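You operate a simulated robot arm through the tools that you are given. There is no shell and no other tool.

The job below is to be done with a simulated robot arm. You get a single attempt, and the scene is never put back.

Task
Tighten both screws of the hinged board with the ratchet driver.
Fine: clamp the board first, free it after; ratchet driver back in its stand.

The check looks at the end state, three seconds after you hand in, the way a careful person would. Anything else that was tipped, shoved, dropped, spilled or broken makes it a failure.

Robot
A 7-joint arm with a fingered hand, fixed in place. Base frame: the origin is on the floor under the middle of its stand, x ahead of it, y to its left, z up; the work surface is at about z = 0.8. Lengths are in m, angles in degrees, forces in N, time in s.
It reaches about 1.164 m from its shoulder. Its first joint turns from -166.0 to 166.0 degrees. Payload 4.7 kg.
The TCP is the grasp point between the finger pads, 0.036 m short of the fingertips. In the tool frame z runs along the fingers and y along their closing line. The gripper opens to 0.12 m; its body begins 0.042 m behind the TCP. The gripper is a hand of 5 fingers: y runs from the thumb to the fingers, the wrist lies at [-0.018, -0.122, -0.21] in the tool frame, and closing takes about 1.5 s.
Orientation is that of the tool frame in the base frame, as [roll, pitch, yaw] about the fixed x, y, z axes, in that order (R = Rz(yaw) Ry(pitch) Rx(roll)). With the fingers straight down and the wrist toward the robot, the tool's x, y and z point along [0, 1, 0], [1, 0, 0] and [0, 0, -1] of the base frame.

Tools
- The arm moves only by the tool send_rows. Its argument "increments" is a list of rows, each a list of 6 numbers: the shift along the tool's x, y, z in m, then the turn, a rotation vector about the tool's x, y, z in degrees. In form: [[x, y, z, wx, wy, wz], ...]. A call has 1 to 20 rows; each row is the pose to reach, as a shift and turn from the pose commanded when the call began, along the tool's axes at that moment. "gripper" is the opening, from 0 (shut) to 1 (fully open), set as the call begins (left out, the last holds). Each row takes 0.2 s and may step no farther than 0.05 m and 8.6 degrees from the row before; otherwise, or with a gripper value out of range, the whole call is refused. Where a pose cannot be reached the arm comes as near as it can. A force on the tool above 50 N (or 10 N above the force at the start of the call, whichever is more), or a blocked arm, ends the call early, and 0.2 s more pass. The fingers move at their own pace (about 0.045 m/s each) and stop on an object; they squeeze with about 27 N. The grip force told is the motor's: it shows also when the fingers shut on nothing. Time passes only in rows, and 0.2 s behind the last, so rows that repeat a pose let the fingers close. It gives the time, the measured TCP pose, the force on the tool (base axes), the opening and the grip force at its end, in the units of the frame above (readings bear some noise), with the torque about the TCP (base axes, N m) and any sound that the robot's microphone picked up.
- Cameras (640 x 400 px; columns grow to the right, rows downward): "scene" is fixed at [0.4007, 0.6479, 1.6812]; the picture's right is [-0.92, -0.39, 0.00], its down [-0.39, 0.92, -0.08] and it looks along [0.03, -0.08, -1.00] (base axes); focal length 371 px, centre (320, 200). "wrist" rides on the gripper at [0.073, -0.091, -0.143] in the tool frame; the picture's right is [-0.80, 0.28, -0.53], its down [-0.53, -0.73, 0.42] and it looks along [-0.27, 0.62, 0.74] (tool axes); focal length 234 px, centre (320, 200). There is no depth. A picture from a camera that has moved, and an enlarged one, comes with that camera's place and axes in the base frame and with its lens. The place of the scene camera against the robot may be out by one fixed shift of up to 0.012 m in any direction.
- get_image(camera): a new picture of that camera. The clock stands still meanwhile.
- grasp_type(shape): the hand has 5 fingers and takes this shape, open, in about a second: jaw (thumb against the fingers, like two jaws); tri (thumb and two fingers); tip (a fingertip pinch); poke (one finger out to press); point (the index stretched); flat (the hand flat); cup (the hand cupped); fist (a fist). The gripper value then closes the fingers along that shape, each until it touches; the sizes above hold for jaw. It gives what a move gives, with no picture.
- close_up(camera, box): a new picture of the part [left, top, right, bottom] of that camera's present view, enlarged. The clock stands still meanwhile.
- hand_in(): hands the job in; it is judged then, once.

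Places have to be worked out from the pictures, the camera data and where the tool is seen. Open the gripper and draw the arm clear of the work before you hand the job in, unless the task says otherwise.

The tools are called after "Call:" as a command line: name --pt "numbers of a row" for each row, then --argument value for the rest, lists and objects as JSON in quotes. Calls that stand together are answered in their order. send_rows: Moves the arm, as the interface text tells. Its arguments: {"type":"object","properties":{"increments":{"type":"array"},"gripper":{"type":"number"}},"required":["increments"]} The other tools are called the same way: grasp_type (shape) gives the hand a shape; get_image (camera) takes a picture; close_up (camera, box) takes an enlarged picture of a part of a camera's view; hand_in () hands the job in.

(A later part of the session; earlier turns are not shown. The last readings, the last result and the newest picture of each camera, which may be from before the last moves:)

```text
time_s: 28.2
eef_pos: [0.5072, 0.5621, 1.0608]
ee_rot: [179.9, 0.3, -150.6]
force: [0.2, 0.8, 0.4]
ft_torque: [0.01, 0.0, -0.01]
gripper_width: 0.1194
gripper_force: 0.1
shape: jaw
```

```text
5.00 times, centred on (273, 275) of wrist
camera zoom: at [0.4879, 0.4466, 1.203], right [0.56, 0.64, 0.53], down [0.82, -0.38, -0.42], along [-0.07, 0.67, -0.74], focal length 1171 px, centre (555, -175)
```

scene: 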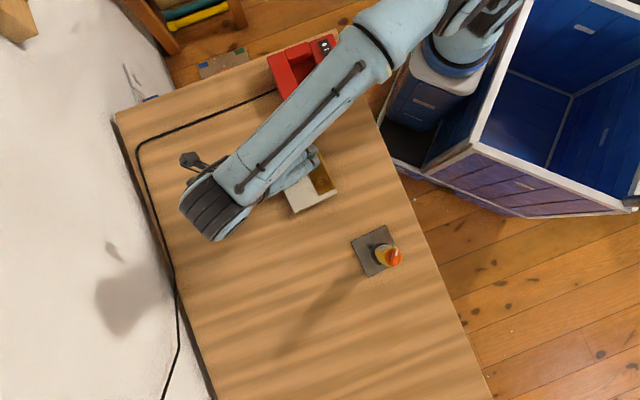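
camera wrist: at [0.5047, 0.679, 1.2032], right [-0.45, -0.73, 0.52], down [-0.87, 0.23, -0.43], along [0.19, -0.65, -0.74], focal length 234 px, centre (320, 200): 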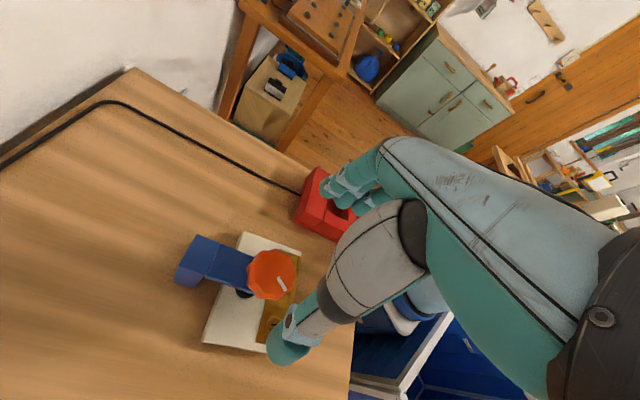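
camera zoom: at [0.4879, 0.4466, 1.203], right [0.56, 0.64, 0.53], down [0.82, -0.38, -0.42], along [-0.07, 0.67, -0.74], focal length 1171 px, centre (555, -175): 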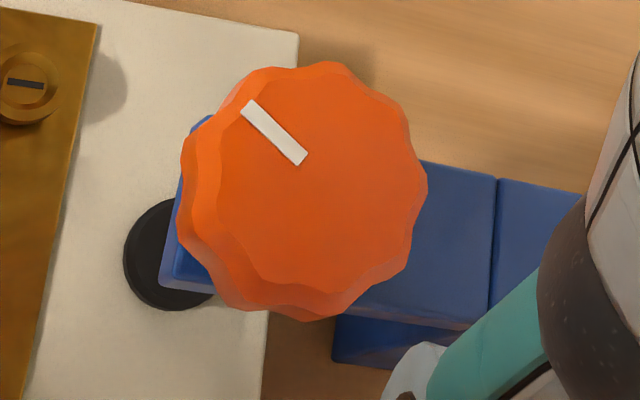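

The knob is centred within about 1 mm of the TCP axis. I lower around it again.

Call:
send_rows --pt "0 0.001 0.025 0 0 0" --pt "0 0.001 0.05 0 0 0" --pt "0 0.001 0.075 0 0 0" --pt "0 0.001 0.097 0 0 0" --pt "0 0.001 0.108 0 0 0"

Call:
send_rows --pt "0 0 0 0 0 0" --pt "0 0 0 0 0 0" --pt "0 0 0 0 0 0" --pt "0 0 0 0 0 0" --pt "0 0 0 0 0 0" --pt "0 0 0 0 0 0" --pt "0 0 0 0 0 0" --pt "0 0 0 0 0 0" --gripper 0

Call:
close_up --camera "wrist" --box '[240, 190, 380, 300]'

```text
time_s: 29.4
eef_pos: [0.5042, 0.5627, 0.9524]
ee_rot: [180.0, 0.2, -150.8]
force: [0.6, -0.2, 0.7]
ft_torque: [0.04, -0.03, -0.02]
gripper_width: 0.1196
gripper_force: 0.0
shape: jaw
```

```text
time_s: 31.2
eef_pos: [0.5047, 0.5618, 0.9512]
ee_rot: [-179.9, 0.1, -150.9]
force: [1.2, -3.9, -8.1]
ft_torque: [0.01, 0.04, 0.05]
gripper_width: 0.0462
gripper_force: 27.2
shape: jaw
```

```text
3.64 times, centred on (310, 245) of wrist
camera zoom: at [0.4863, 0.4473, 1.0939], right [0.56, 0.64, 0.53], down [0.82, -0.38, -0.42], along [-0.07, 0.67, -0.74], focal length 852 px, centre (356, 36)
```

zoom: 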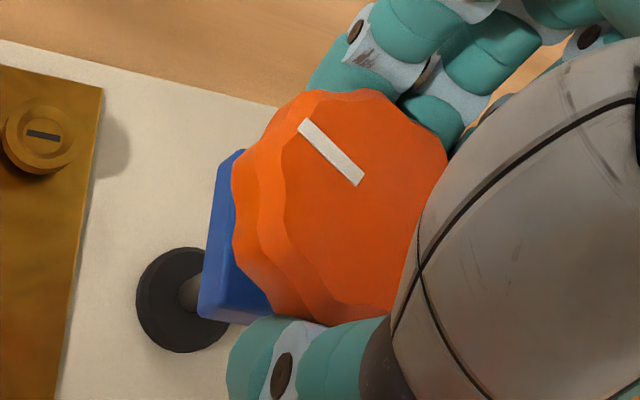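

The grip is good. I turn clockwise in a 48° stroke and watch torque.

Call:
send_rows --pt "0 0 0 0 0 8" --pt "0 0 0 0 0 16" --pt "0 0 0 0 0 24" --pt "0 0 0 0 0 32" --pt "0 0 0 0 0 40" --pt "0 0 0 0 0 48"

Call:
close_up --camera "wrist" --box '[240, 190, 380, 300]'

```text
time_s: 32.6
eef_pos: [0.5057, 0.563, 0.9512]
ee_rot: [179.9, 0.2, 161.2]
force: [-7.3, -5.4, -18.1]
ft_torque: [-0.02, 0.16, 0.23]
gripper_width: 0.045
gripper_force: 26.5
shape: jaw
```

```text
3.64 times, centred on (310, 245) of wrist
camera zoom: at [0.4075, 0.4997, 1.0944], right [0.85, 0.01, 0.53], down [0.27, -0.86, -0.42], along [0.45, 0.5, -0.74], focal length 852 px, centre (356, 36)
```

zoom: 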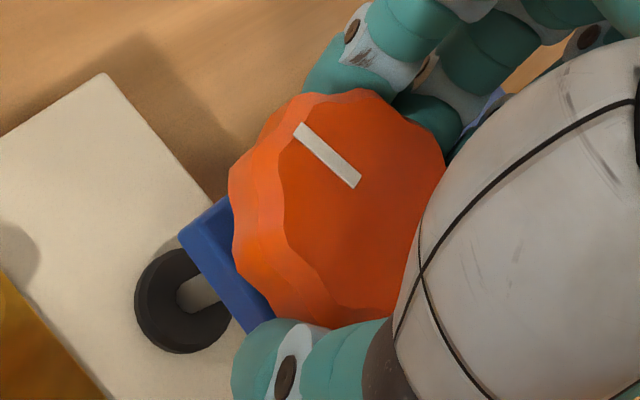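

Torque 0.23 N·m at about 219° total, and the knob draws the hand down, so I follow by 1.5 mm and continue clockwise.

Call:
send_rows --pt "0 0 0.0005 0 0 8" --pt "0 0 0.001 0 0 16" --pt "0 0 0.0015 0 0 24" --pt "0 0 0.0015 0 0 32" --pt "0 0 0.0015 0 0 40"

Call:
close_up --camera "wrist" --box '[240, 190, 380, 300]'

```text
time_s: 33.8
eef_pos: [0.5069, 0.5641, 0.9513]
ee_rot: [179.8, 0.0, 121.1]
force: [-11.8, -1.2, -12.6]
ft_torque: [0.03, 0.23, 0.25]
gripper_width: 0.0445
gripper_force: 27.4
shape: jaw
```

```text
3.64 times, centred on (310, 245) of wrist
camera zoom: at [0.3905, 0.578, 1.0942], right [0.65, -0.54, 0.53], down [-0.35, -0.83, -0.43], along [0.67, 0.1, -0.74], focal length 852 px, centre (356, 36)
```

zoom: 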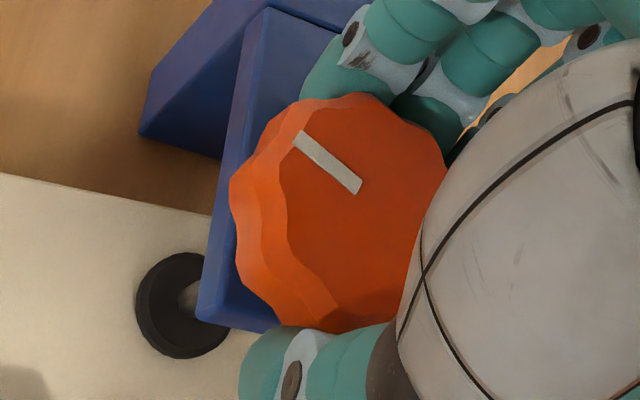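

About 259° total now, torque 0.25 N·m and no sudden stop. I continue 40° more.

Call:
send_rows --pt "0 0 0.0003 0 0 8" --pt "0 0 0.0006 0 0 16" --pt "0 0 0.001 0 0 24" --pt "0 0 0.001 0 0 32" --pt "0 0 0.001 0 0 40"

Call:
close_up --camera "wrist" --box '[240, 190, 380, 300]'

```text
time_s: 35.0
eef_pos: [0.5071, 0.5655, 0.9517]
ee_rot: [179.8, -0.1, 81.2]
force: [-1.8, 4.7, -5.4]
ft_torque: [0.18, -0.05, 0.32]
gripper_width: 0.0443
gripper_force: 27.2
shape: jaw
```

```text
3.64 times, centred on (310, 245) of wrist
camera zoom: at [0.4271, 0.6492, 1.0938], right [0.15, -0.84, 0.52], down [-0.81, -0.41, -0.43], along [0.57, -0.36, -0.74], focal length 852 px, centre (356, 36)
```

zoom: 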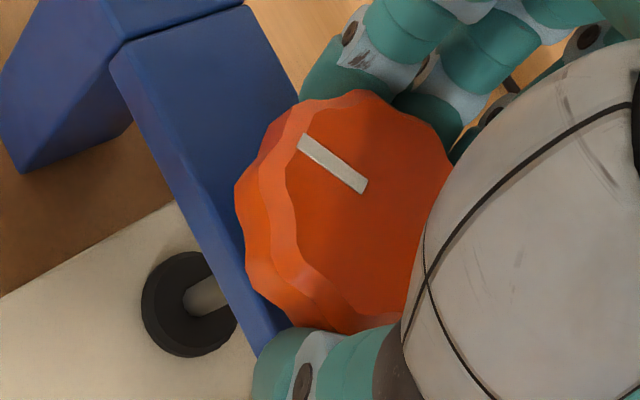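

About 299° total, torque 0.32 N·m. I continue.

Call:
send_rows --pt "0 0 0 0 0 8" --pt "0 0 0 0 0 16" --pt "0 0 0 0 0 24" --pt "0 0 0 0 0 32"

Call:
close_up --camera "wrist" --box '[240, 190, 380, 300]'

```text
time_s: 36.0
eef_pos: [0.506, 0.5636, 0.9513]
ee_rot: [-180.0, -0.1, 49.0]
force: [2.7, 4.7, -5.4]
ft_torque: [0.09, -0.17, 0.37]
gripper_width: 0.0445
gripper_force: 27.1
shape: jaw
```

```text
3.64 times, centred on (310, 245) of wrist
camera zoom: at [0.4851, 0.6779, 1.0936], right [-0.32, -0.79, 0.52], down [-0.9, 0.08, -0.43], along [0.3, -0.61, -0.74], focal length 852 px, centre (356, 36)
```

zoom: 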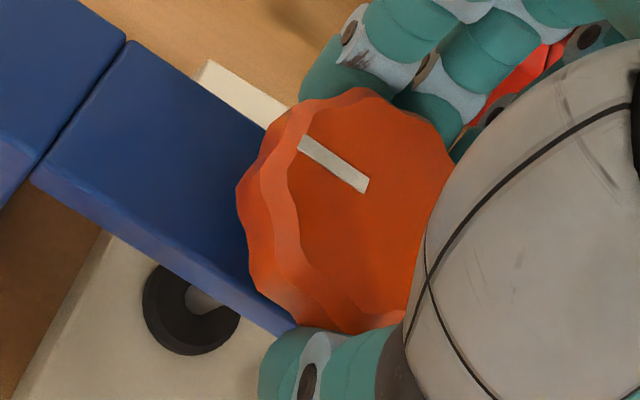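

Torque grows steadily (0.37 N·m at ~331°), the foot is pressing. I go on while staying off the yaw limit.

Call:
send_rows --pt "0 0 0 0 0 8" --pt "0 0 0 0 0 16" --pt "0 0 0 0 0 24" --pt "0 0 0 0 0 32"

Call:
close_up --camera "wrist" --box '[240, 190, 380, 300]'

```text
time_s: 37.0
eef_pos: [0.5066, 0.564, 0.9502]
ee_rot: [179.9, -0.1, 17.1]
force: [6.7, 0.5, -5.9]
ft_torque: [-0.06, -0.23, 0.47]
gripper_width: 0.0441
gripper_force: 27.3
shape: jaw
```

```text
3.64 times, centred on (310, 245) of wrist
camera zoom: at [0.5494, 0.6719, 1.0933], right [-0.69, -0.5, 0.52], down [-0.72, 0.55, -0.43], along [-0.07, -0.67, -0.74], focal length 852 px, centre (356, 36)
```

zoom: 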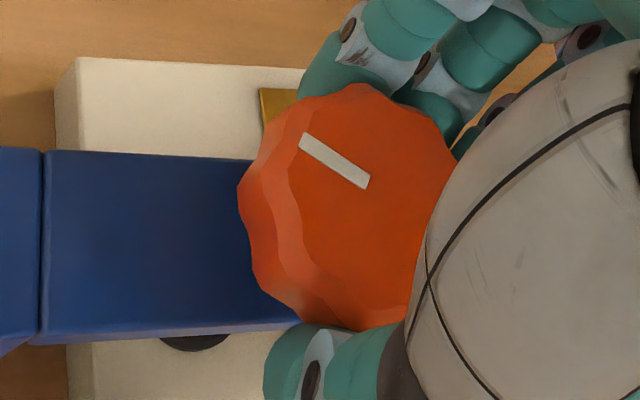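

0.47 N·m at ~363° — one full turn. I take 16° more, then check whether it stays put on release.

Call:
send_rows --pt "0 0 0 0 0 8" --pt "0 0 0 0 0 16"

Call:
close_up --camera "wrist" --box '[240, 190, 380, 300]'

```text
time_s: 37.6
eef_pos: [0.5067, 0.564, 0.95]
ee_rot: [-180.0, -0.1, 1.1]
force: [6.3, -2.1, -4.4]
ft_torque: [-0.15, -0.24, 0.48]
gripper_width: 0.0439
gripper_force: 26.3
shape: jaw
```

```text
3.64 times, centred on (310, 245) of wrist
camera zoom: at [0.5778, 0.6563, 1.0931], right [-0.8, -0.29, 0.52], down [-0.54, 0.72, -0.42], along [-0.25, -0.62, -0.74], focal length 852 px, centre (356, 36)
```

zoom: 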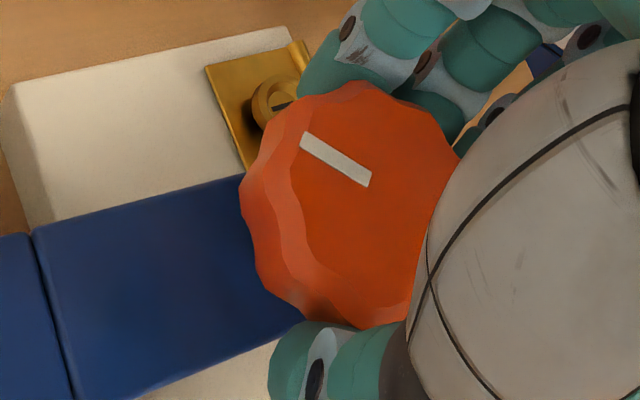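

Torque is 0.48 N·m. I open the hand in place and lift straight up to look at the knob and foot.

Call:
send_rows --pt "0 0 0 0 0 0" --pt "0 0 0 0 0 0" --pt "0 0 0 0 0 0" --pt "0 0 0 0 0 0" --pt "0 0 0 0 0 0" --pt "0 0 0 0 0 0" --gripper 1

Call:
send_rows --pt "0 0 -0.02 0 0 0" --pt "0 0 -0.045 0 0 -8" --pt "0 0 -0.07 0 0 -16" --pt "0 0 -0.09 0 0 -24" --pt "0 0 -0.109 0 0 -32"

Call:
close_up --camera "wrist" --box '[233, 235, 313, 315]'

```text
time_s: 39.0
eef_pos: [0.5069, 0.5637, 0.9502]
ee_rot: [-179.9, -0.1, 1.2]
force: [0.4, -0.9, 0.4]
ft_torque: [-0.03, 0.04, -0.02]
gripper_width: 0.1194
gripper_force: 0.1
shape: jaw
```

```text
time_s: 40.2
eef_pos: [0.5077, 0.5607, 1.0565]
ee_rot: [-180.0, -0.1, 33.3]
force: [0.0, 0.6, -0.4]
ft_torque: [-0.01, 0.02, 0.01]
gripper_width: 0.1197
gripper_force: 0.1
shape: jaw
```

```text
5.00 times, centred on (273, 275) of wrist
camera zoom: at [0.518, 0.6778, 1.1996], right [-0.52, -0.68, 0.52], down [-0.85, 0.32, -0.43], along [0.12, -0.66, -0.74], focal length 1171 px, centre (555, -175)
```

zoom: 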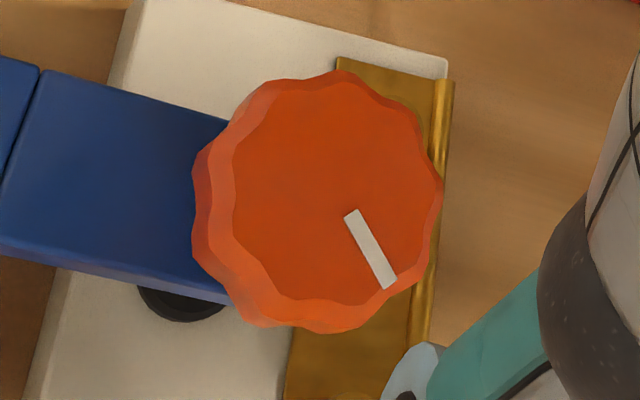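

After release the mark reads about 177° net, as it did (171°) the first time: everything past roughly half a turn was springy and sprang back, so the knob seems to rest at its end stop. I move to the low side view used before to compare the foot with its earlier look.

Call:
send_rows --pt "-0.0276 0.0008 0 0 0 -8.1" --pt "-0.0553 0.0015 0 0 0 -16.2" --pt "-0.0829 0.0023 0 0 0 -24.3" --pt "-0.1106 0.0031 0.01 0 0 -32.4" --pt "-0.1382 0.0039 0.02 0 0 -40.5" --pt "-0.1659 0.0046 0.04 0 0 -48.6" --pt "-0.1935 0.0054 0.0595 0 0 -56.7"

Call:
close_up --camera "wrist" --box '[220, 125, 270, 165]'

Call:
close_up --camera "wrist" --box '[190, 60, 330, 220]'

Call:
close_up --camera "scene" --box '[240, 125, 350, 215]'

```text
time_s: 41.8
eef_pos: [0.3475, 0.4532, 0.9983]
ee_rot: [179.9, -0.1, 90.0]
force: [-0.5, 0.5, -0.8]
ft_torque: [-0.01, -0.04, -0.01]
gripper_width: 0.1196
gripper_force: 0.0
shape: jaw
```

```text
10.00 times, centred on (245, 145) of wrist
camera zoom: at [0.256, 0.5259, 1.1405], right [0.28, -0.8, 0.52], down [-0.73, -0.53, -0.43], along [0.62, -0.26, -0.74], focal length 2342 px, centre (1070, 750)
```

zoom: 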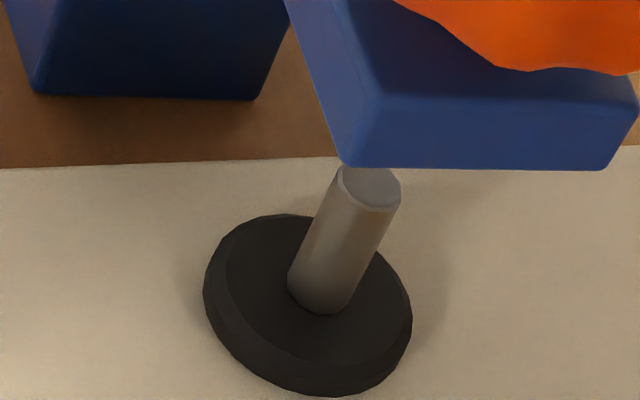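

```text
2.50 times, centred on (260, 140) of wrist
camera zoom: at [0.256, 0.5259, 1.1405], right [0.28, -0.8, 0.52], down [-0.73, -0.53, -0.43], along [0.62, -0.26, -0.74], focal length 585 px, centre (470, 350)
```

zoom: 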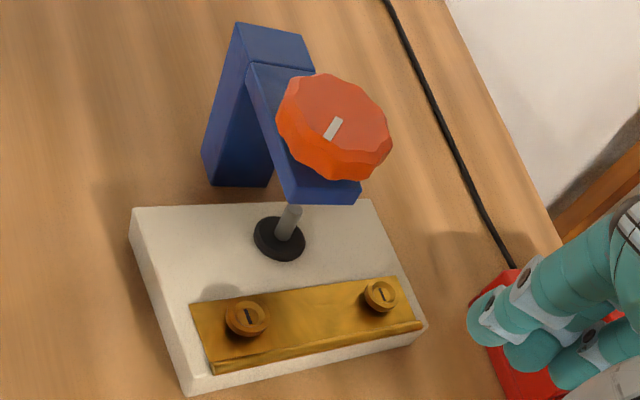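

```text
4.44 times, centred on (295, 170) of scene
camera zoom: at [0.4007, 0.6479, 1.6812], right [-0.92, -0.39, 0.0], down [-0.39, 0.92, -0.08], along [0.03, -0.08, -1.0], focal length 1650 px, centre (431, 333)
```

zoom: 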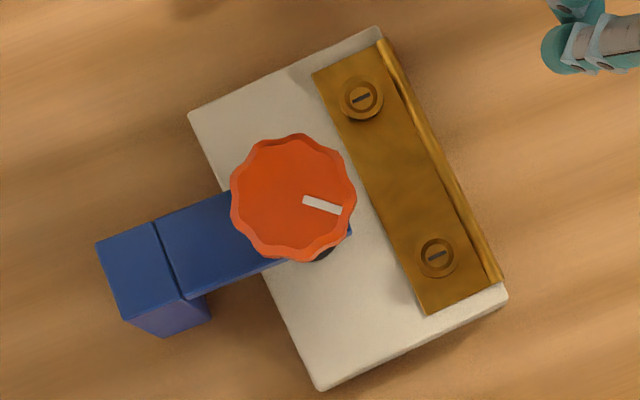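

The foot has come down about 1 mm relative to the arm and the board has not moved, which fits the clamp being seated at its stop. Now I go to the driver: rise, then move over it at ψ≈48° so that the fingers close on the plain flats, away from the label strip.

Call:
send_rows --pt "0 0 -0.04 0 0 0" --pt "0 0 -0.08 0 0 0" --pt "0 0 -0.122 0 0 0" --pt "0.0317 -0.0143 -0.122 0 0 -8" --pt "0.0633 -0.0285 -0.122 0 0 -16" --pt "0.095 -0.0428 -0.122 0 0 -24" --pt "0.1267 -0.057 -0.122 0 0 -32" --pt "0.1583 -0.0713 -0.122 0 0 -40" --pt "0.19 -0.0855 -0.122 0 0 -48"

Call:
get_image --camera "wrist"

Call:
get_image --camera "scene"

```text
time_s: 43.8
eef_pos: [0.2616, 0.6452, 1.1225]
ee_rot: [179.8, -0.1, 138.0]
force: [0.0, 0.5, 1.5]
ft_torque: [0.03, -0.02, 0.0]
gripper_width: 0.1196
gripper_force: 0.0
shape: jaw
```

```text
taken
camera wrist: at [0.1465, 0.6246, 1.2646], right [0.78, -0.33, 0.53], down [-0.09, -0.9, -0.43], along [0.61, 0.29, -0.74], focal length 234 px, centre (320, 200)
```

wrist: 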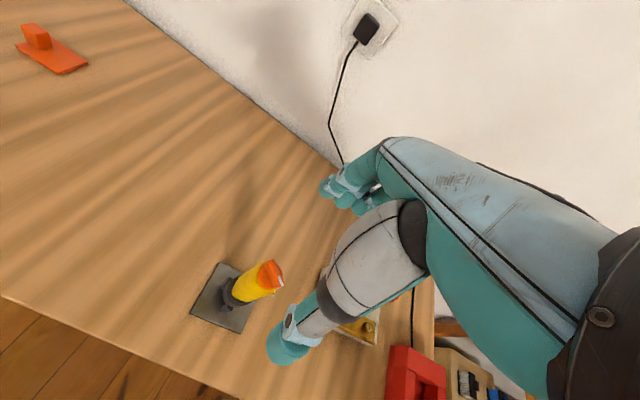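

```text
taken
```

scene: 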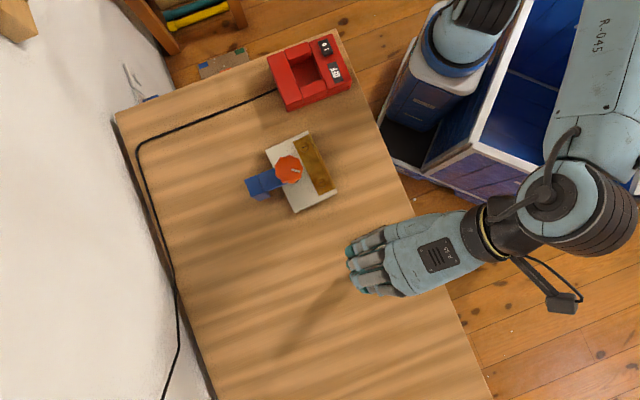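

I'm hovering over the driver; I enlarge it to measure its top centre and body orientation relative to the hand.

Call:
close_up --camera "wrist" --box '[180, 240, 310, 340]'

Call:
close_up --camera "wrist" --box '[225, 250, 295, 310]'

```text
4.00 times, centred on (245, 290) of wrist
camera zoom: at [0.1465, 0.6246, 1.2646], right [0.78, -0.33, 0.53], down [-0.09, -0.9, -0.43], along [0.61, 0.29, -0.74], focal length 937 px, centre (620, -160)
```

zoom: 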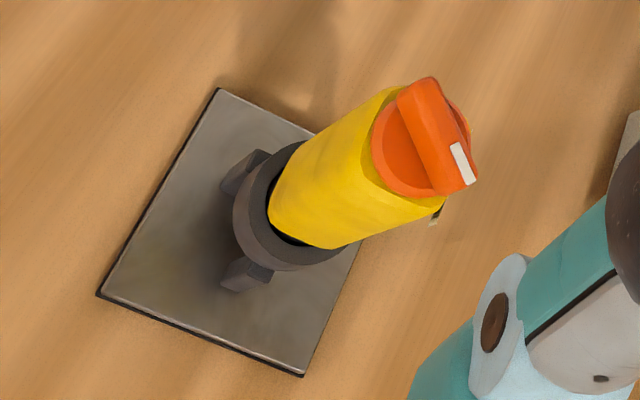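

```text
6.67 times, centred on (260, 280) of wrist
camera zoom: at [0.1465, 0.6246, 1.2646], right [0.78, -0.33, 0.53], down [-0.09, -0.9, -0.43], along [0.61, 0.29, -0.74], focal length 1561 px, centre (720, -333)
```

zoom: 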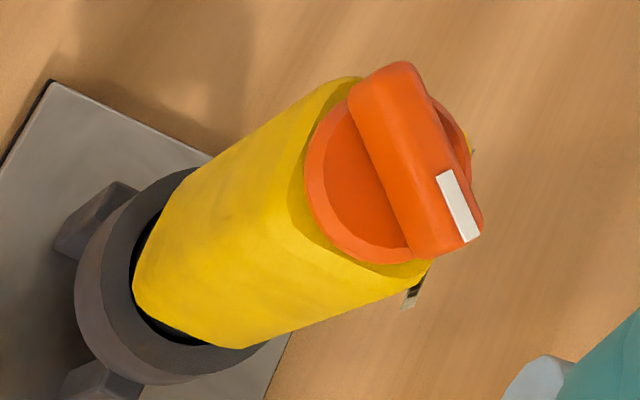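

The driver axis lies about 2 mm off the TCP axis (at base ≈ (0.262, 0.642)). I correct that and lower the open hand around the handle to z ≈ 0.972, leaving the palm clear of the selector.

Call:
send_rows --pt "-0.002 -0.002 0.03 0 0 0" --pt "-0.002 -0.002 0.06 0 0 0" --pt "-0.002 -0.002 0.09 0 0 0" --pt "-0.002 -0.002 0.115 0 0 0" --pt "-0.002 -0.002 0.135 0 0 0" --pt "-0.002 -0.002 0.1505 0 0 0"

Call:
get_image --camera "wrist"

Call:
close_up --camera "scene" --box '[320, 190, 440, 310]'

```text
time_s: 45.2
eef_pos: [0.2626, 0.6394, 0.9697]
ee_rot: [179.8, 0.0, 137.8]
force: [0.7, 0.9, -0.3]
ft_torque: [0.02, 0.01, 0.01]
gripper_width: 0.1195
gripper_force: 0.1
shape: jaw
```

```text
taken
camera wrist: at [0.1471, 0.6214, 1.1121], right [0.78, -0.33, 0.53], down [-0.1, -0.9, -0.43], along [0.62, 0.28, -0.74], focal length 234 px, centre (320, 200)
```

wrist: 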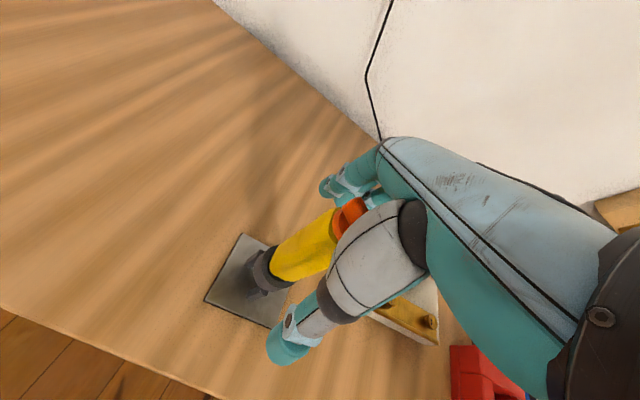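

```text
3.33 times, centred on (380, 250) of scene
camera zoom: at [0.4007, 0.6479, 1.6812], right [-0.92, -0.39, 0.0], down [-0.39, 0.92, -0.08], along [0.03, -0.08, -1.0], focal length 1238 px, centre (120, 33)
```

zoom: 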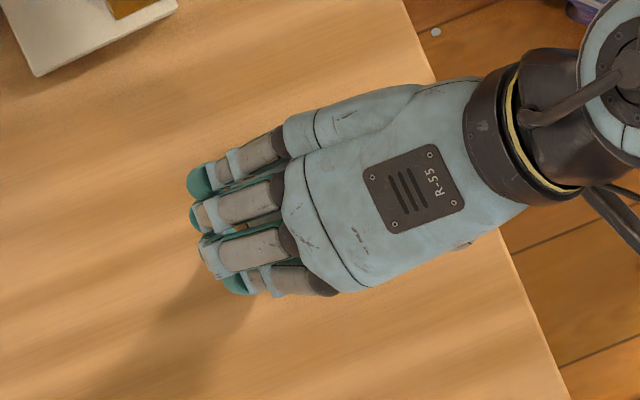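

The handle is between thumb and fingers; I check closely how the selector sits relative to the palm and fingers before closing.

Call:
close_up --camera "wrist" --box '[240, 160, 420, 320]'

```text
2.50 times, centred on (330, 240) of wrist
camera zoom: at [0.1471, 0.6214, 1.1121], right [0.78, -0.33, 0.53], down [-0.1, -0.9, -0.43], along [0.62, 0.28, -0.74], focal length 585 px, centre (295, 100)
```

zoom: 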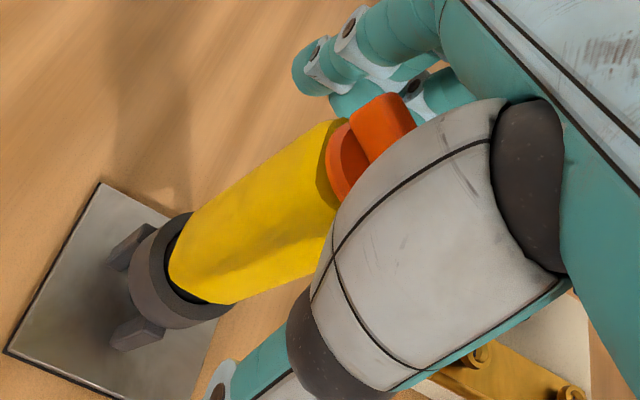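

By my estimate the handle's axis is about 3 mm along tool +x and 2 mm along +y from the TCP. I correct by that and close the hand on the handle.

Call:
send_rows --pt "0.003 0.002 0 0 0 0" --pt "0.003 0.002 0 0 0 0"

Call:
send_rows --pt "0 0 0 0 0 0" --pt "0 0 0 0 0 0" --pt "0 0 0 0 0 0" --pt "0 0 0 0 0 0" --pt "0 0 0 0 0 0" --pt "0 0 0 0 0 0" --pt "0 0 0 0 0 0" --pt "0 0 0 0 0 0" --gripper 0

Call:
get_image --camera "wrist"

Call:
close_up --camera "wrist" --box '[180, 160, 400, 320]'

```text
time_s: 45.8
eef_pos: [0.2621, 0.6452, 0.9699]
ee_rot: [179.7, 0.0, 137.9]
force: [-0.4, 0.1, -0.1]
ft_torque: [-0.01, 0.0, 0.03]
gripper_width: 0.1196
gripper_force: 0.0
shape: jaw
```

```text
time_s: 47.6
eef_pos: [0.2626, 0.6445, 0.9694]
ee_rot: [179.8, 0.0, 137.8]
force: [0.2, -0.2, 0.3]
ft_torque: [-0.05, 0.07, 0.0]
gripper_width: 0.0269
gripper_force: 26.8
shape: jaw
```

```text
taken
camera wrist: at [0.1466, 0.6255, 1.1128], right [0.78, -0.33, 0.53], down [-0.1, -0.9, -0.43], along [0.62, 0.28, -0.74], focal length 234 px, centre (320, 200)
```

wrist: 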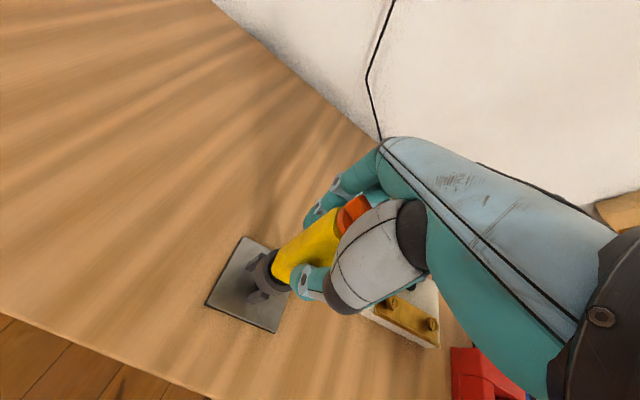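

```text
2.50 times, centred on (290, 240) of wrist
camera zoom: at [0.1466, 0.6255, 1.1128], right [0.78, -0.33, 0.53], down [-0.1, -0.9, -0.43], along [0.62, 0.28, -0.74], focal length 585 px, centre (395, 100)
```

zoom: 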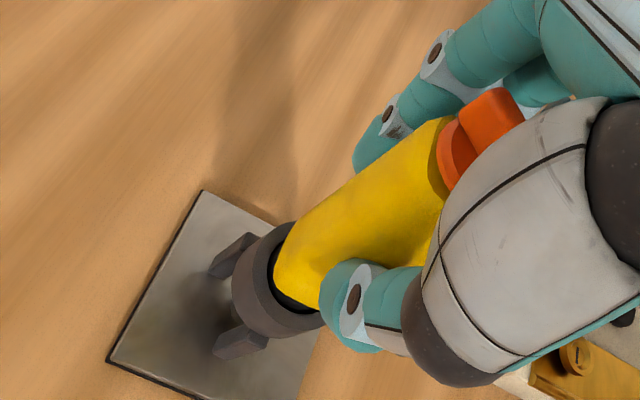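

The hand holds the handle with 27 N. I lift 30 mm slowly and check that the driver follows straight.

Call:
send_rows --pt "0 0 -0.005 0 0 0" --pt "0 0 -0.012 0 0 0" --pt "0 0 -0.021 0 0 0" --pt "0 0 -0.03 0 0 0"

Call:
close_up --camera "wrist" --box '[180, 160, 400, 320]'

```text
time_s: 48.6
eef_pos: [0.2618, 0.6434, 1.0009]
ee_rot: [179.8, 0.0, 137.9]
force: [-0.4, -0.6, -2.7]
ft_torque: [-0.05, 0.0, -0.02]
gripper_width: 0.0267
gripper_force: 26.7
shape: jaw
```

```text
2.50 times, centred on (290, 240) of wrist
camera zoom: at [0.146, 0.6242, 1.1435], right [0.78, -0.33, 0.53], down [-0.1, -0.9, -0.43], along [0.62, 0.28, -0.74], focal length 585 px, centre (395, 100)
```

zoom: 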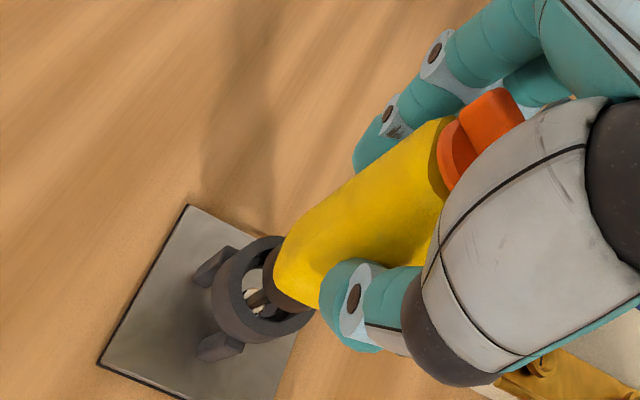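

The driver comes up cleanly with the hand. I lift on until the tip is well above the stand's ring, then look.

Call:
send_rows --pt "0 0 -0.02 0 0 0" --pt "0 0 -0.045 0 0 0" --pt "0 0 -0.07 0 0 0" --pt "0 0 -0.095 0 0 0" --pt "0 0 -0.12 0 0 0"

Call:
get_image --camera "wrist"

Call:
get_image --camera "scene"

Call:
close_up --camera "wrist" --box '[180, 160, 400, 320]'

```text
time_s: 49.8
eef_pos: [0.2605, 0.6416, 1.119]
ee_rot: [-180.0, 0.0, 137.9]
force: [-0.3, 0.4, -3.6]
ft_torque: [-0.02, -0.02, 0.01]
gripper_width: 0.0266
gripper_force: 27.1
shape: jaw
```

```text
taken
camera wrist: at [0.145, 0.6231, 1.2618], right [0.78, -0.33, 0.53], down [-0.1, -0.9, -0.43], along [0.61, 0.28, -0.74], focal length 234 px, centre (320, 200)
```

wrist: 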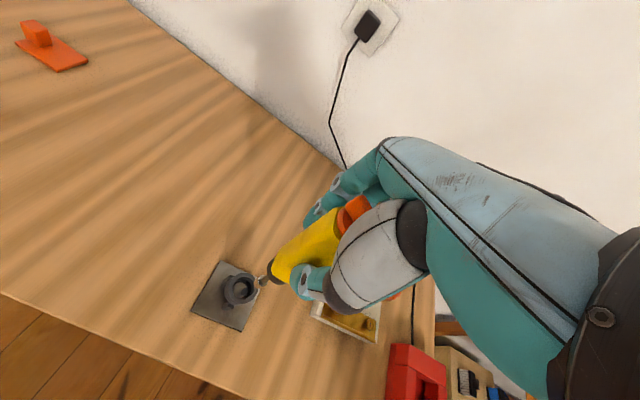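

```text
taken
```

scene: 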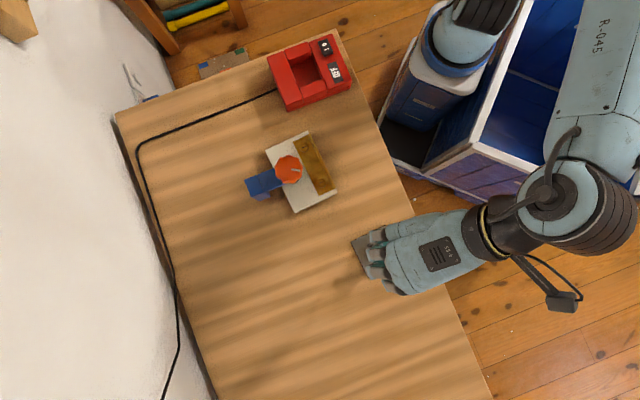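

```text
2.50 times, centred on (290, 240) of wrist
camera zoom: at [0.145, 0.6231, 1.2618], right [0.78, -0.33, 0.53], down [-0.1, -0.9, -0.43], along [0.61, 0.28, -0.74], focal length 585 px, centre (395, 100)
```

zoom: 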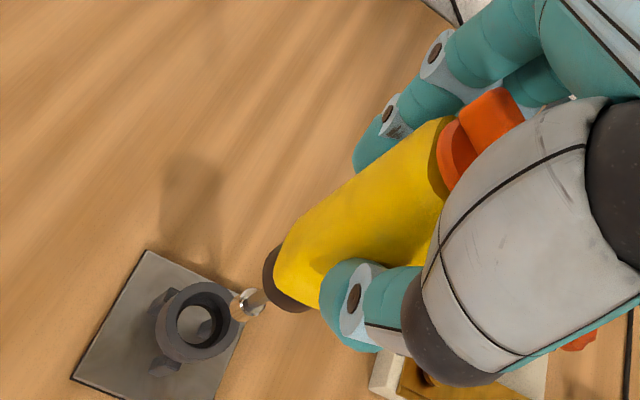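

The tip is visible below the handle; I enlarge it to find its place in the tool frame and its blade direction.

Call:
close_up --camera "wrist" --box '[250, 260, 300, 300]'

Call:
close_up --camera "wrist" --box '[190, 245, 260, 335]'

```text
10.00 times, centred on (275, 280) of wrist
camera zoom: at [0.145, 0.6231, 1.2618], right [0.78, -0.33, 0.53], down [-0.1, -0.9, -0.43], along [0.61, 0.28, -0.74], focal length 2342 px, centre (770, -600)
```

zoom: 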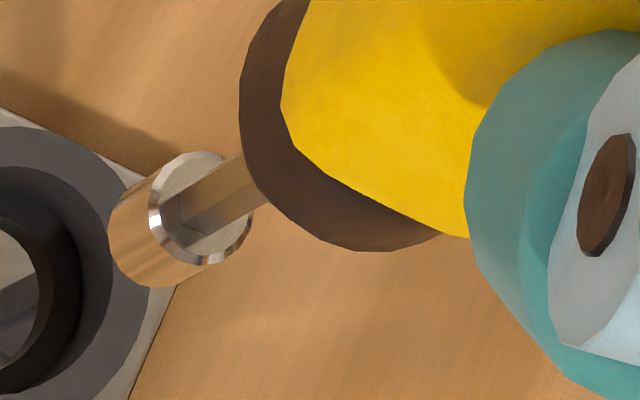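

```text
4.44 times, centred on (225, 290) of wrist
camera zoom: at [0.145, 0.6231, 1.2618], right [0.78, -0.33, 0.53], down [-0.1, -0.9, -0.43], along [0.61, 0.28, -0.74], focal length 1041 px, centre (742, -200)
```

zoom: 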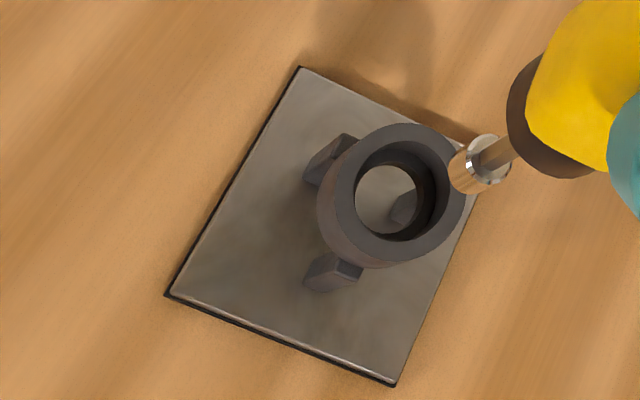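

The tool has a cylindrical nose that should drop into the cupped screw heads. I note where the tip shows in the wrist view (about (259, 284)) for servoing, and carry the driver high over to screw B, turning to ψ≈110° so a long clockwise stroke is available.

Call:
send_rows --pt "-0.01 0.0025 -0.02 0 0 -4" --pt "-0.03 0.0075 -0.02 0 0 -12" --pt "-0.055 0.0138 -0.02 0 0 -20" --pt "-0.08 0.0201 -0.02 0 0 -28" --pt "-0.105 0.0264 -0.02 0 0 -36" --pt "-0.13 0.0327 -0.02 0 0 -44" --pt "-0.155 0.039 -0.02 0 0 -52" --pt "-0.18 0.0453 -0.02 0 0 -58" --pt "-0.1976 0.0497 -0.02 0 0 -62"

Call:
get_image --camera "wrist"

Call:
close_up --camera "wrist" --box '[200, 250, 300, 330]'

Call:
get_image --camera "scene"

```text
time_s: 51.8
eef_pos: [0.4402, 0.5468, 1.1433]
ee_rot: [179.8, 0.1, -160.0]
force: [-0.8, 0.2, -3.8]
ft_torque: [-0.02, -0.01, 0.03]
gripper_width: 0.0261
gripper_force: 27.1
shape: jaw
```

```text
taken
camera wrist: at [0.4026, 0.4369, 1.2854], right [0.66, 0.54, 0.53], down [0.75, -0.51, -0.42], along [0.04, 0.68, -0.74], focal length 234 px, centre (320, 200)
```

wrist: 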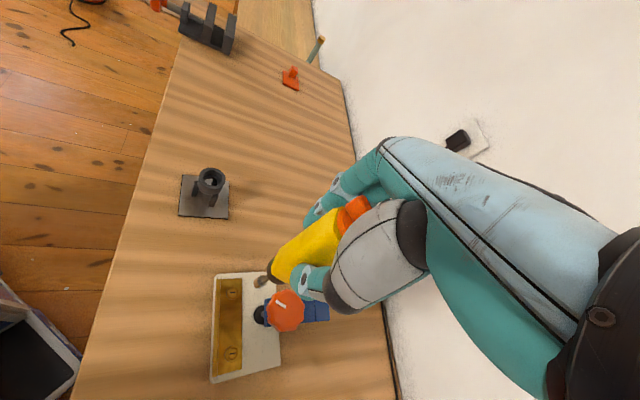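

```text
5.00 times, centred on (250, 290) of wrist
camera zoom: at [0.4026, 0.4369, 1.2854], right [0.66, 0.54, 0.53], down [0.75, -0.51, -0.42], along [0.04, 0.68, -0.74], focal length 1171 px, centre (670, -250)
```

zoom: 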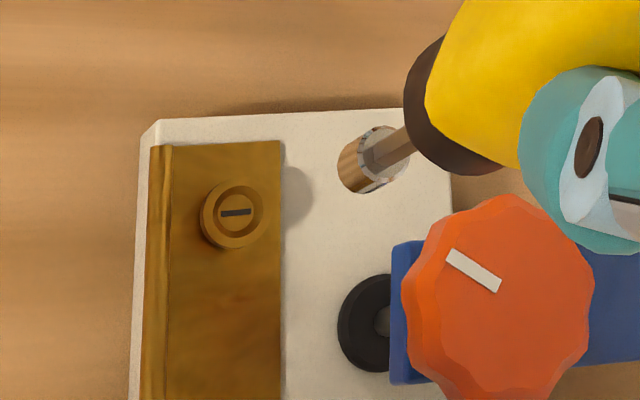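

```text
taken
```

scene: 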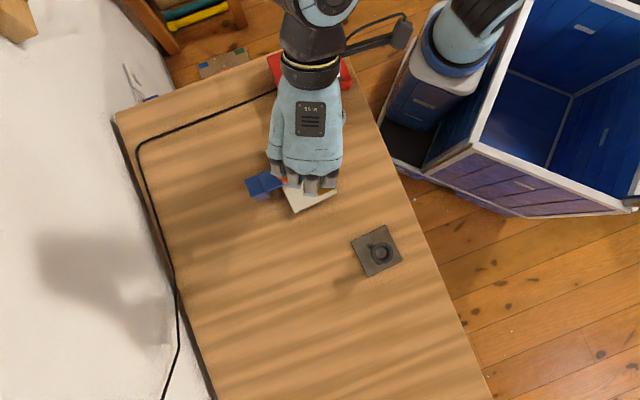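

Screw B and the tip both show in view. By my estimate the tip needs about (+1.6, +6) mm in tool x, y to come over the screw; I apply that while lowering to about 15 mm above the head, then check.

Call:
send_rows --pt "0.0008 0.003 0.03 0 0 0" --pt "0.0016 0.006 0.06 0 0 0" --pt "0.0016 0.006 0.09 0 0 0" --pt "0.0016 0.006 0.11 0 0 0" --pt "0.0016 0.006 0.119 0 0 0"

Call:
close_up --camera "wrist" --box '[210, 250, 310, 330]'

Call:
close_up --camera "wrist" --box '[235, 265, 285, 305]'

```text
time_s: 53.0
eef_pos: [0.4375, 0.5521, 1.0231]
ee_rot: [179.9, 0.2, -160.1]
force: [0.5, -0.4, -2.8]
ft_torque: [0.0, 0.01, 0.02]
gripper_width: 0.0263
gripper_force: 27.3
shape: jaw
```

```text
5.00 times, centred on (260, 290) of wrist
camera zoom: at [0.4002, 0.4419, 1.1652], right [0.66, 0.54, 0.53], down [0.75, -0.51, -0.42], along [0.04, 0.68, -0.74], focal length 1171 px, centre (620, -250)
```

zoom: 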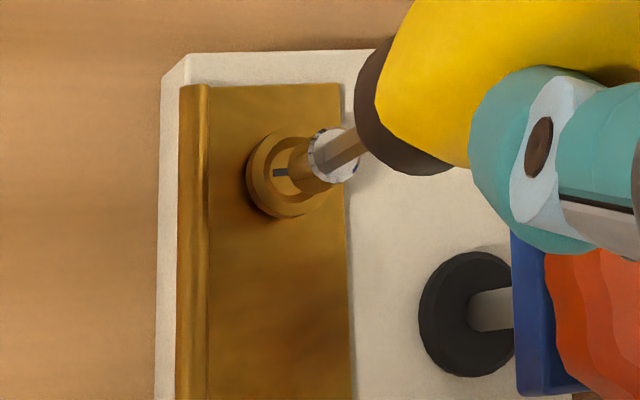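

```text
10.00 times, centred on (260, 285) of wrist
camera zoom: at [0.4002, 0.4419, 1.1652], right [0.66, 0.54, 0.53], down [0.75, -0.51, -0.42], along [0.04, 0.68, -0.74], focal length 2342 px, centre (920, -650)
```

zoom: 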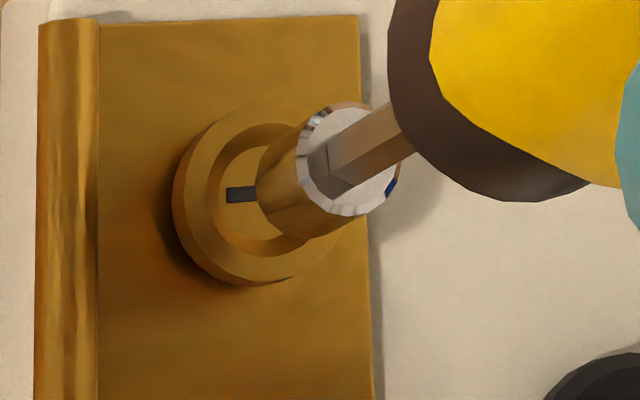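

The tip is close to line with the screw head; by the parallax it is ~1.6 mm off. I shift (+0.7, +1.4) mm, lower 8 mm more and look again.

Call:
send_rows --pt "0.0007 0.0014 0.003 0 0 0" --pt "0.0007 0.0014 0.008 0 0 0" --pt "0.0007 0.0014 0.008 0 0 0"

Call:
close_up --camera "wrist" --box '[235, 265, 285, 305]'

```text
time_s: 53.8
eef_pos: [0.437, 0.5534, 1.014]
ee_rot: [179.9, 0.0, -160.2]
force: [0.3, 0.9, -3.7]
ft_torque: [0.0, 0.03, -0.01]
gripper_width: 0.0265
gripper_force: 26.8
shape: jaw
```

```text
10.00 times, centred on (260, 285) of wrist
camera zoom: at [0.3997, 0.4426, 1.1572], right [0.66, 0.54, 0.53], down [0.75, -0.51, -0.42], along [0.04, 0.68, -0.74], focal length 2342 px, centre (920, -650)
```

zoom: 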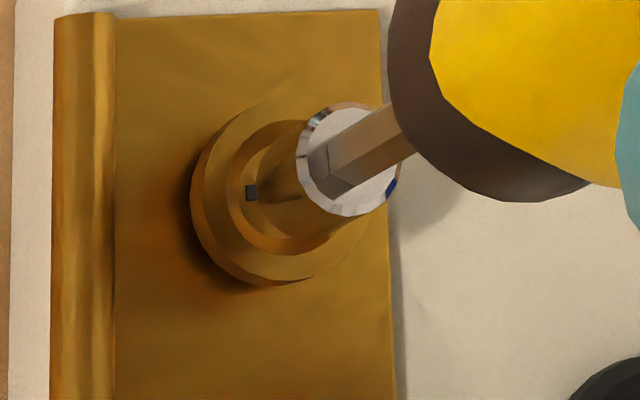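

Alignment is now within about a millimetre. I lower gently in 1.5–2 mm steps until contact shows in the force.

Call:
send_rows --pt "0 0.0003 0.002 0 0 0" --pt "0 0.0003 0.004 0 0 0" --pt "0 0.0003 0.006 0 0 0"

Call:
close_up --camera "wrist" --box '[235, 265, 285, 305]'

```text
time_s: 54.6
eef_pos: [0.4366, 0.5539, 1.0091]
ee_rot: [179.9, 0.0, -160.1]
force: [-0.7, 0.3, -3.0]
ft_torque: [0.02, 0.04, 0.03]
gripper_width: 0.0266
gripper_force: 27.3
shape: jaw
```

```text
10.00 times, centred on (260, 285) of wrist
camera zoom: at [0.3995, 0.4429, 1.1513], right [0.66, 0.54, 0.53], down [0.75, -0.51, -0.42], along [0.04, 0.68, -0.74], focal length 2342 px, centre (920, -650)
```

zoom: 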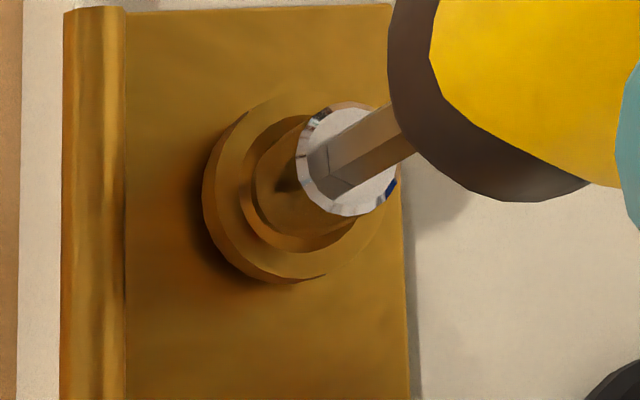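

The nose is at the rim of the cup and centred. I go on down in small steps, watching the force.

Call:
send_rows --pt "0 0 0.0015 0 0 0" --pt "0 0 0.003 0 0 0" --pt "0 0 0.0045 0 0 0"

Call:
close_up --camera "wrist" --box '[235, 265, 285, 305]'

```text
time_s: 55.4
eef_pos: [0.4371, 0.5538, 1.0031]
ee_rot: [179.9, 0.1, -160.0]
force: [0.0, 0.0, -3.1]
ft_torque: [0.01, -0.02, -0.01]
gripper_width: 0.0266
gripper_force: 27.0
shape: jaw
```

```text
10.00 times, centred on (260, 285) of wrist
camera zoom: at [0.3996, 0.4434, 1.1461], right [0.66, 0.54, 0.53], down [0.75, -0.51, -0.42], along [0.04, 0.68, -0.74], focal length 2342 px, centre (920, -650)
```

zoom: 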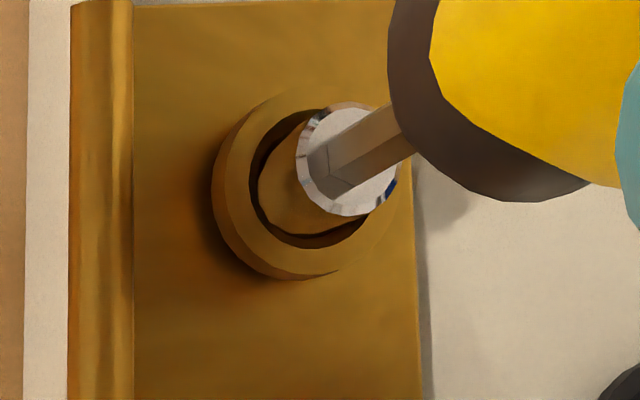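

The nose is inside the cup with no contact force yet. I continue down.

Call:
send_rows --pt "0 0 0.0015 0 0 0" --pt "0 0 0.003 0 0 0"

Call:
close_up --camera "wrist" --box '[235, 265, 285, 305]'

```text
time_s: 56.0
eef_pos: [0.4367, 0.5539, 1.0005]
ee_rot: [179.9, 0.1, -160.1]
force: [-0.5, 0.2, -3.2]
ft_torque: [0.02, 0.01, 0.0]
gripper_width: 0.0268
gripper_force: 26.6
shape: jaw
```

```text
10.00 times, centred on (260, 285) of wrist
camera zoom: at [0.3996, 0.4434, 1.1437], right [0.66, 0.54, 0.53], down [0.75, -0.51, -0.42], along [0.04, 0.68, -0.74], focal length 2342 px, centre (920, -650)
```

zoom: 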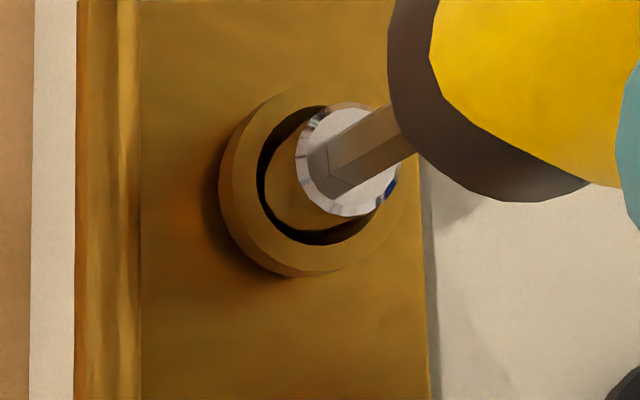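

Still only the driver's weight on the tool. Down another 3 mm in small steps.

Call:
send_rows --pt "0 0 0.001 0 0 0" --pt "0 0 0.002 0 0 0" --pt "0 0 0.003 0 0 0"

Call:
close_up --camera "wrist" --box '[235, 265, 285, 305]'

```text
time_s: 56.8
eef_pos: [0.4371, 0.5553, 0.9997]
ee_rot: [179.8, 0.3, -160.2]
force: [-0.3, 0.5, 10.4]
ft_torque: [-0.01, 0.0, 0.02]
gripper_width: 0.0271
gripper_force: 27.1
shape: jaw
```

```text
10.00 times, centred on (260, 285) of wrist
camera zoom: at [0.3991, 0.443, 1.1423], right [0.66, 0.53, 0.53], down [0.75, -0.51, -0.42], along [0.04, 0.68, -0.73], focal length 2342 px, centre (920, -650)
```

zoom: 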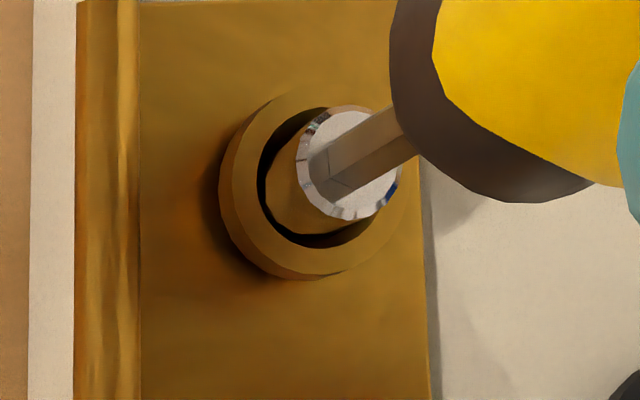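

Contact: about 13 N of push on the screw. I now turn clockwise 24° keeping the pressure, and read the torque.

Call:
send_rows --pt "0 0 0.0003 0 0 8" --pt "0 0 0.0006 0 0 16" --pt "0 0 0.001 0 0 24"

Call:
close_up --camera "wrist" --box '[235, 265, 285, 305]'

```text
time_s: 57.6
eef_pos: [0.438, 0.5545, 0.9991]
ee_rot: [179.7, 0.4, 175.8]
force: [-0.6, 2.8, 20.1]
ft_torque: [0.11, 0.01, 0.08]
gripper_width: 0.0282
gripper_force: 27.1
shape: jaw
```

```text
10.00 times, centred on (260, 285) of wrist
camera zoom: at [0.3577, 0.4685, 1.1409], right [0.82, 0.22, 0.53], down [0.48, -0.77, -0.43], along [0.31, 0.6, -0.73], focal length 2342 px, centre (920, -650)
```

zoom: 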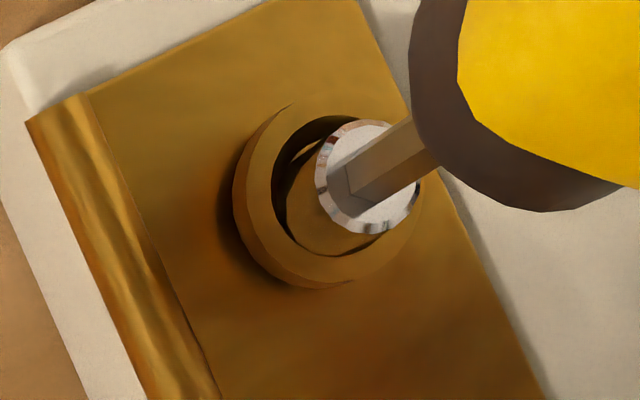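

The push rose to ~23 N and the tip has shifted in the view, because the tip sits several mm off the TCP axis (about (-1, -6.5) mm in tool x, y) and so circled as I turned. I shift back to centre over the screw, easing the push a little.

Call:
send_rows --pt "-0.0013 0.0005 -0.0005 0 0 0" --pt "-0.0026 0.001 -0.0008 0 0 0"

Call:
close_up --camera "wrist" --box '[235, 265, 285, 305]'

```text
time_s: 58.2
eef_pos: [0.4398, 0.5542, 0.9983]
ee_rot: [179.8, 0.2, 175.9]
force: [-0.1, 1.5, 23.5]
ft_torque: [0.09, -0.01, 0.02]
gripper_width: 0.0282
gripper_force: 27.5
shape: jaw
```

```text
10.00 times, centred on (260, 285) of wrist
camera zoom: at [0.36, 0.4688, 1.141], right [0.82, 0.22, 0.53], down [0.48, -0.77, -0.43], along [0.31, 0.6, -0.73], focal length 2342 px, centre (920, -650)
```

zoom: 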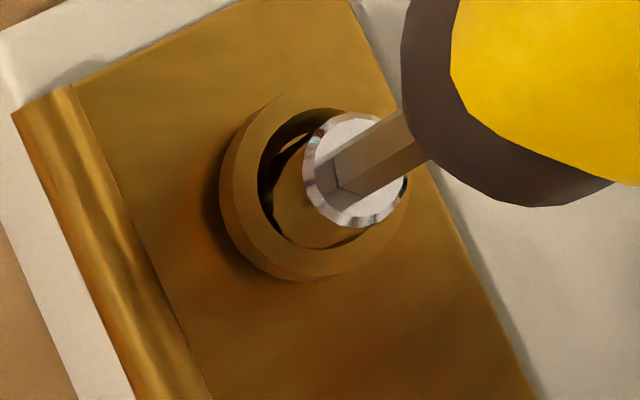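

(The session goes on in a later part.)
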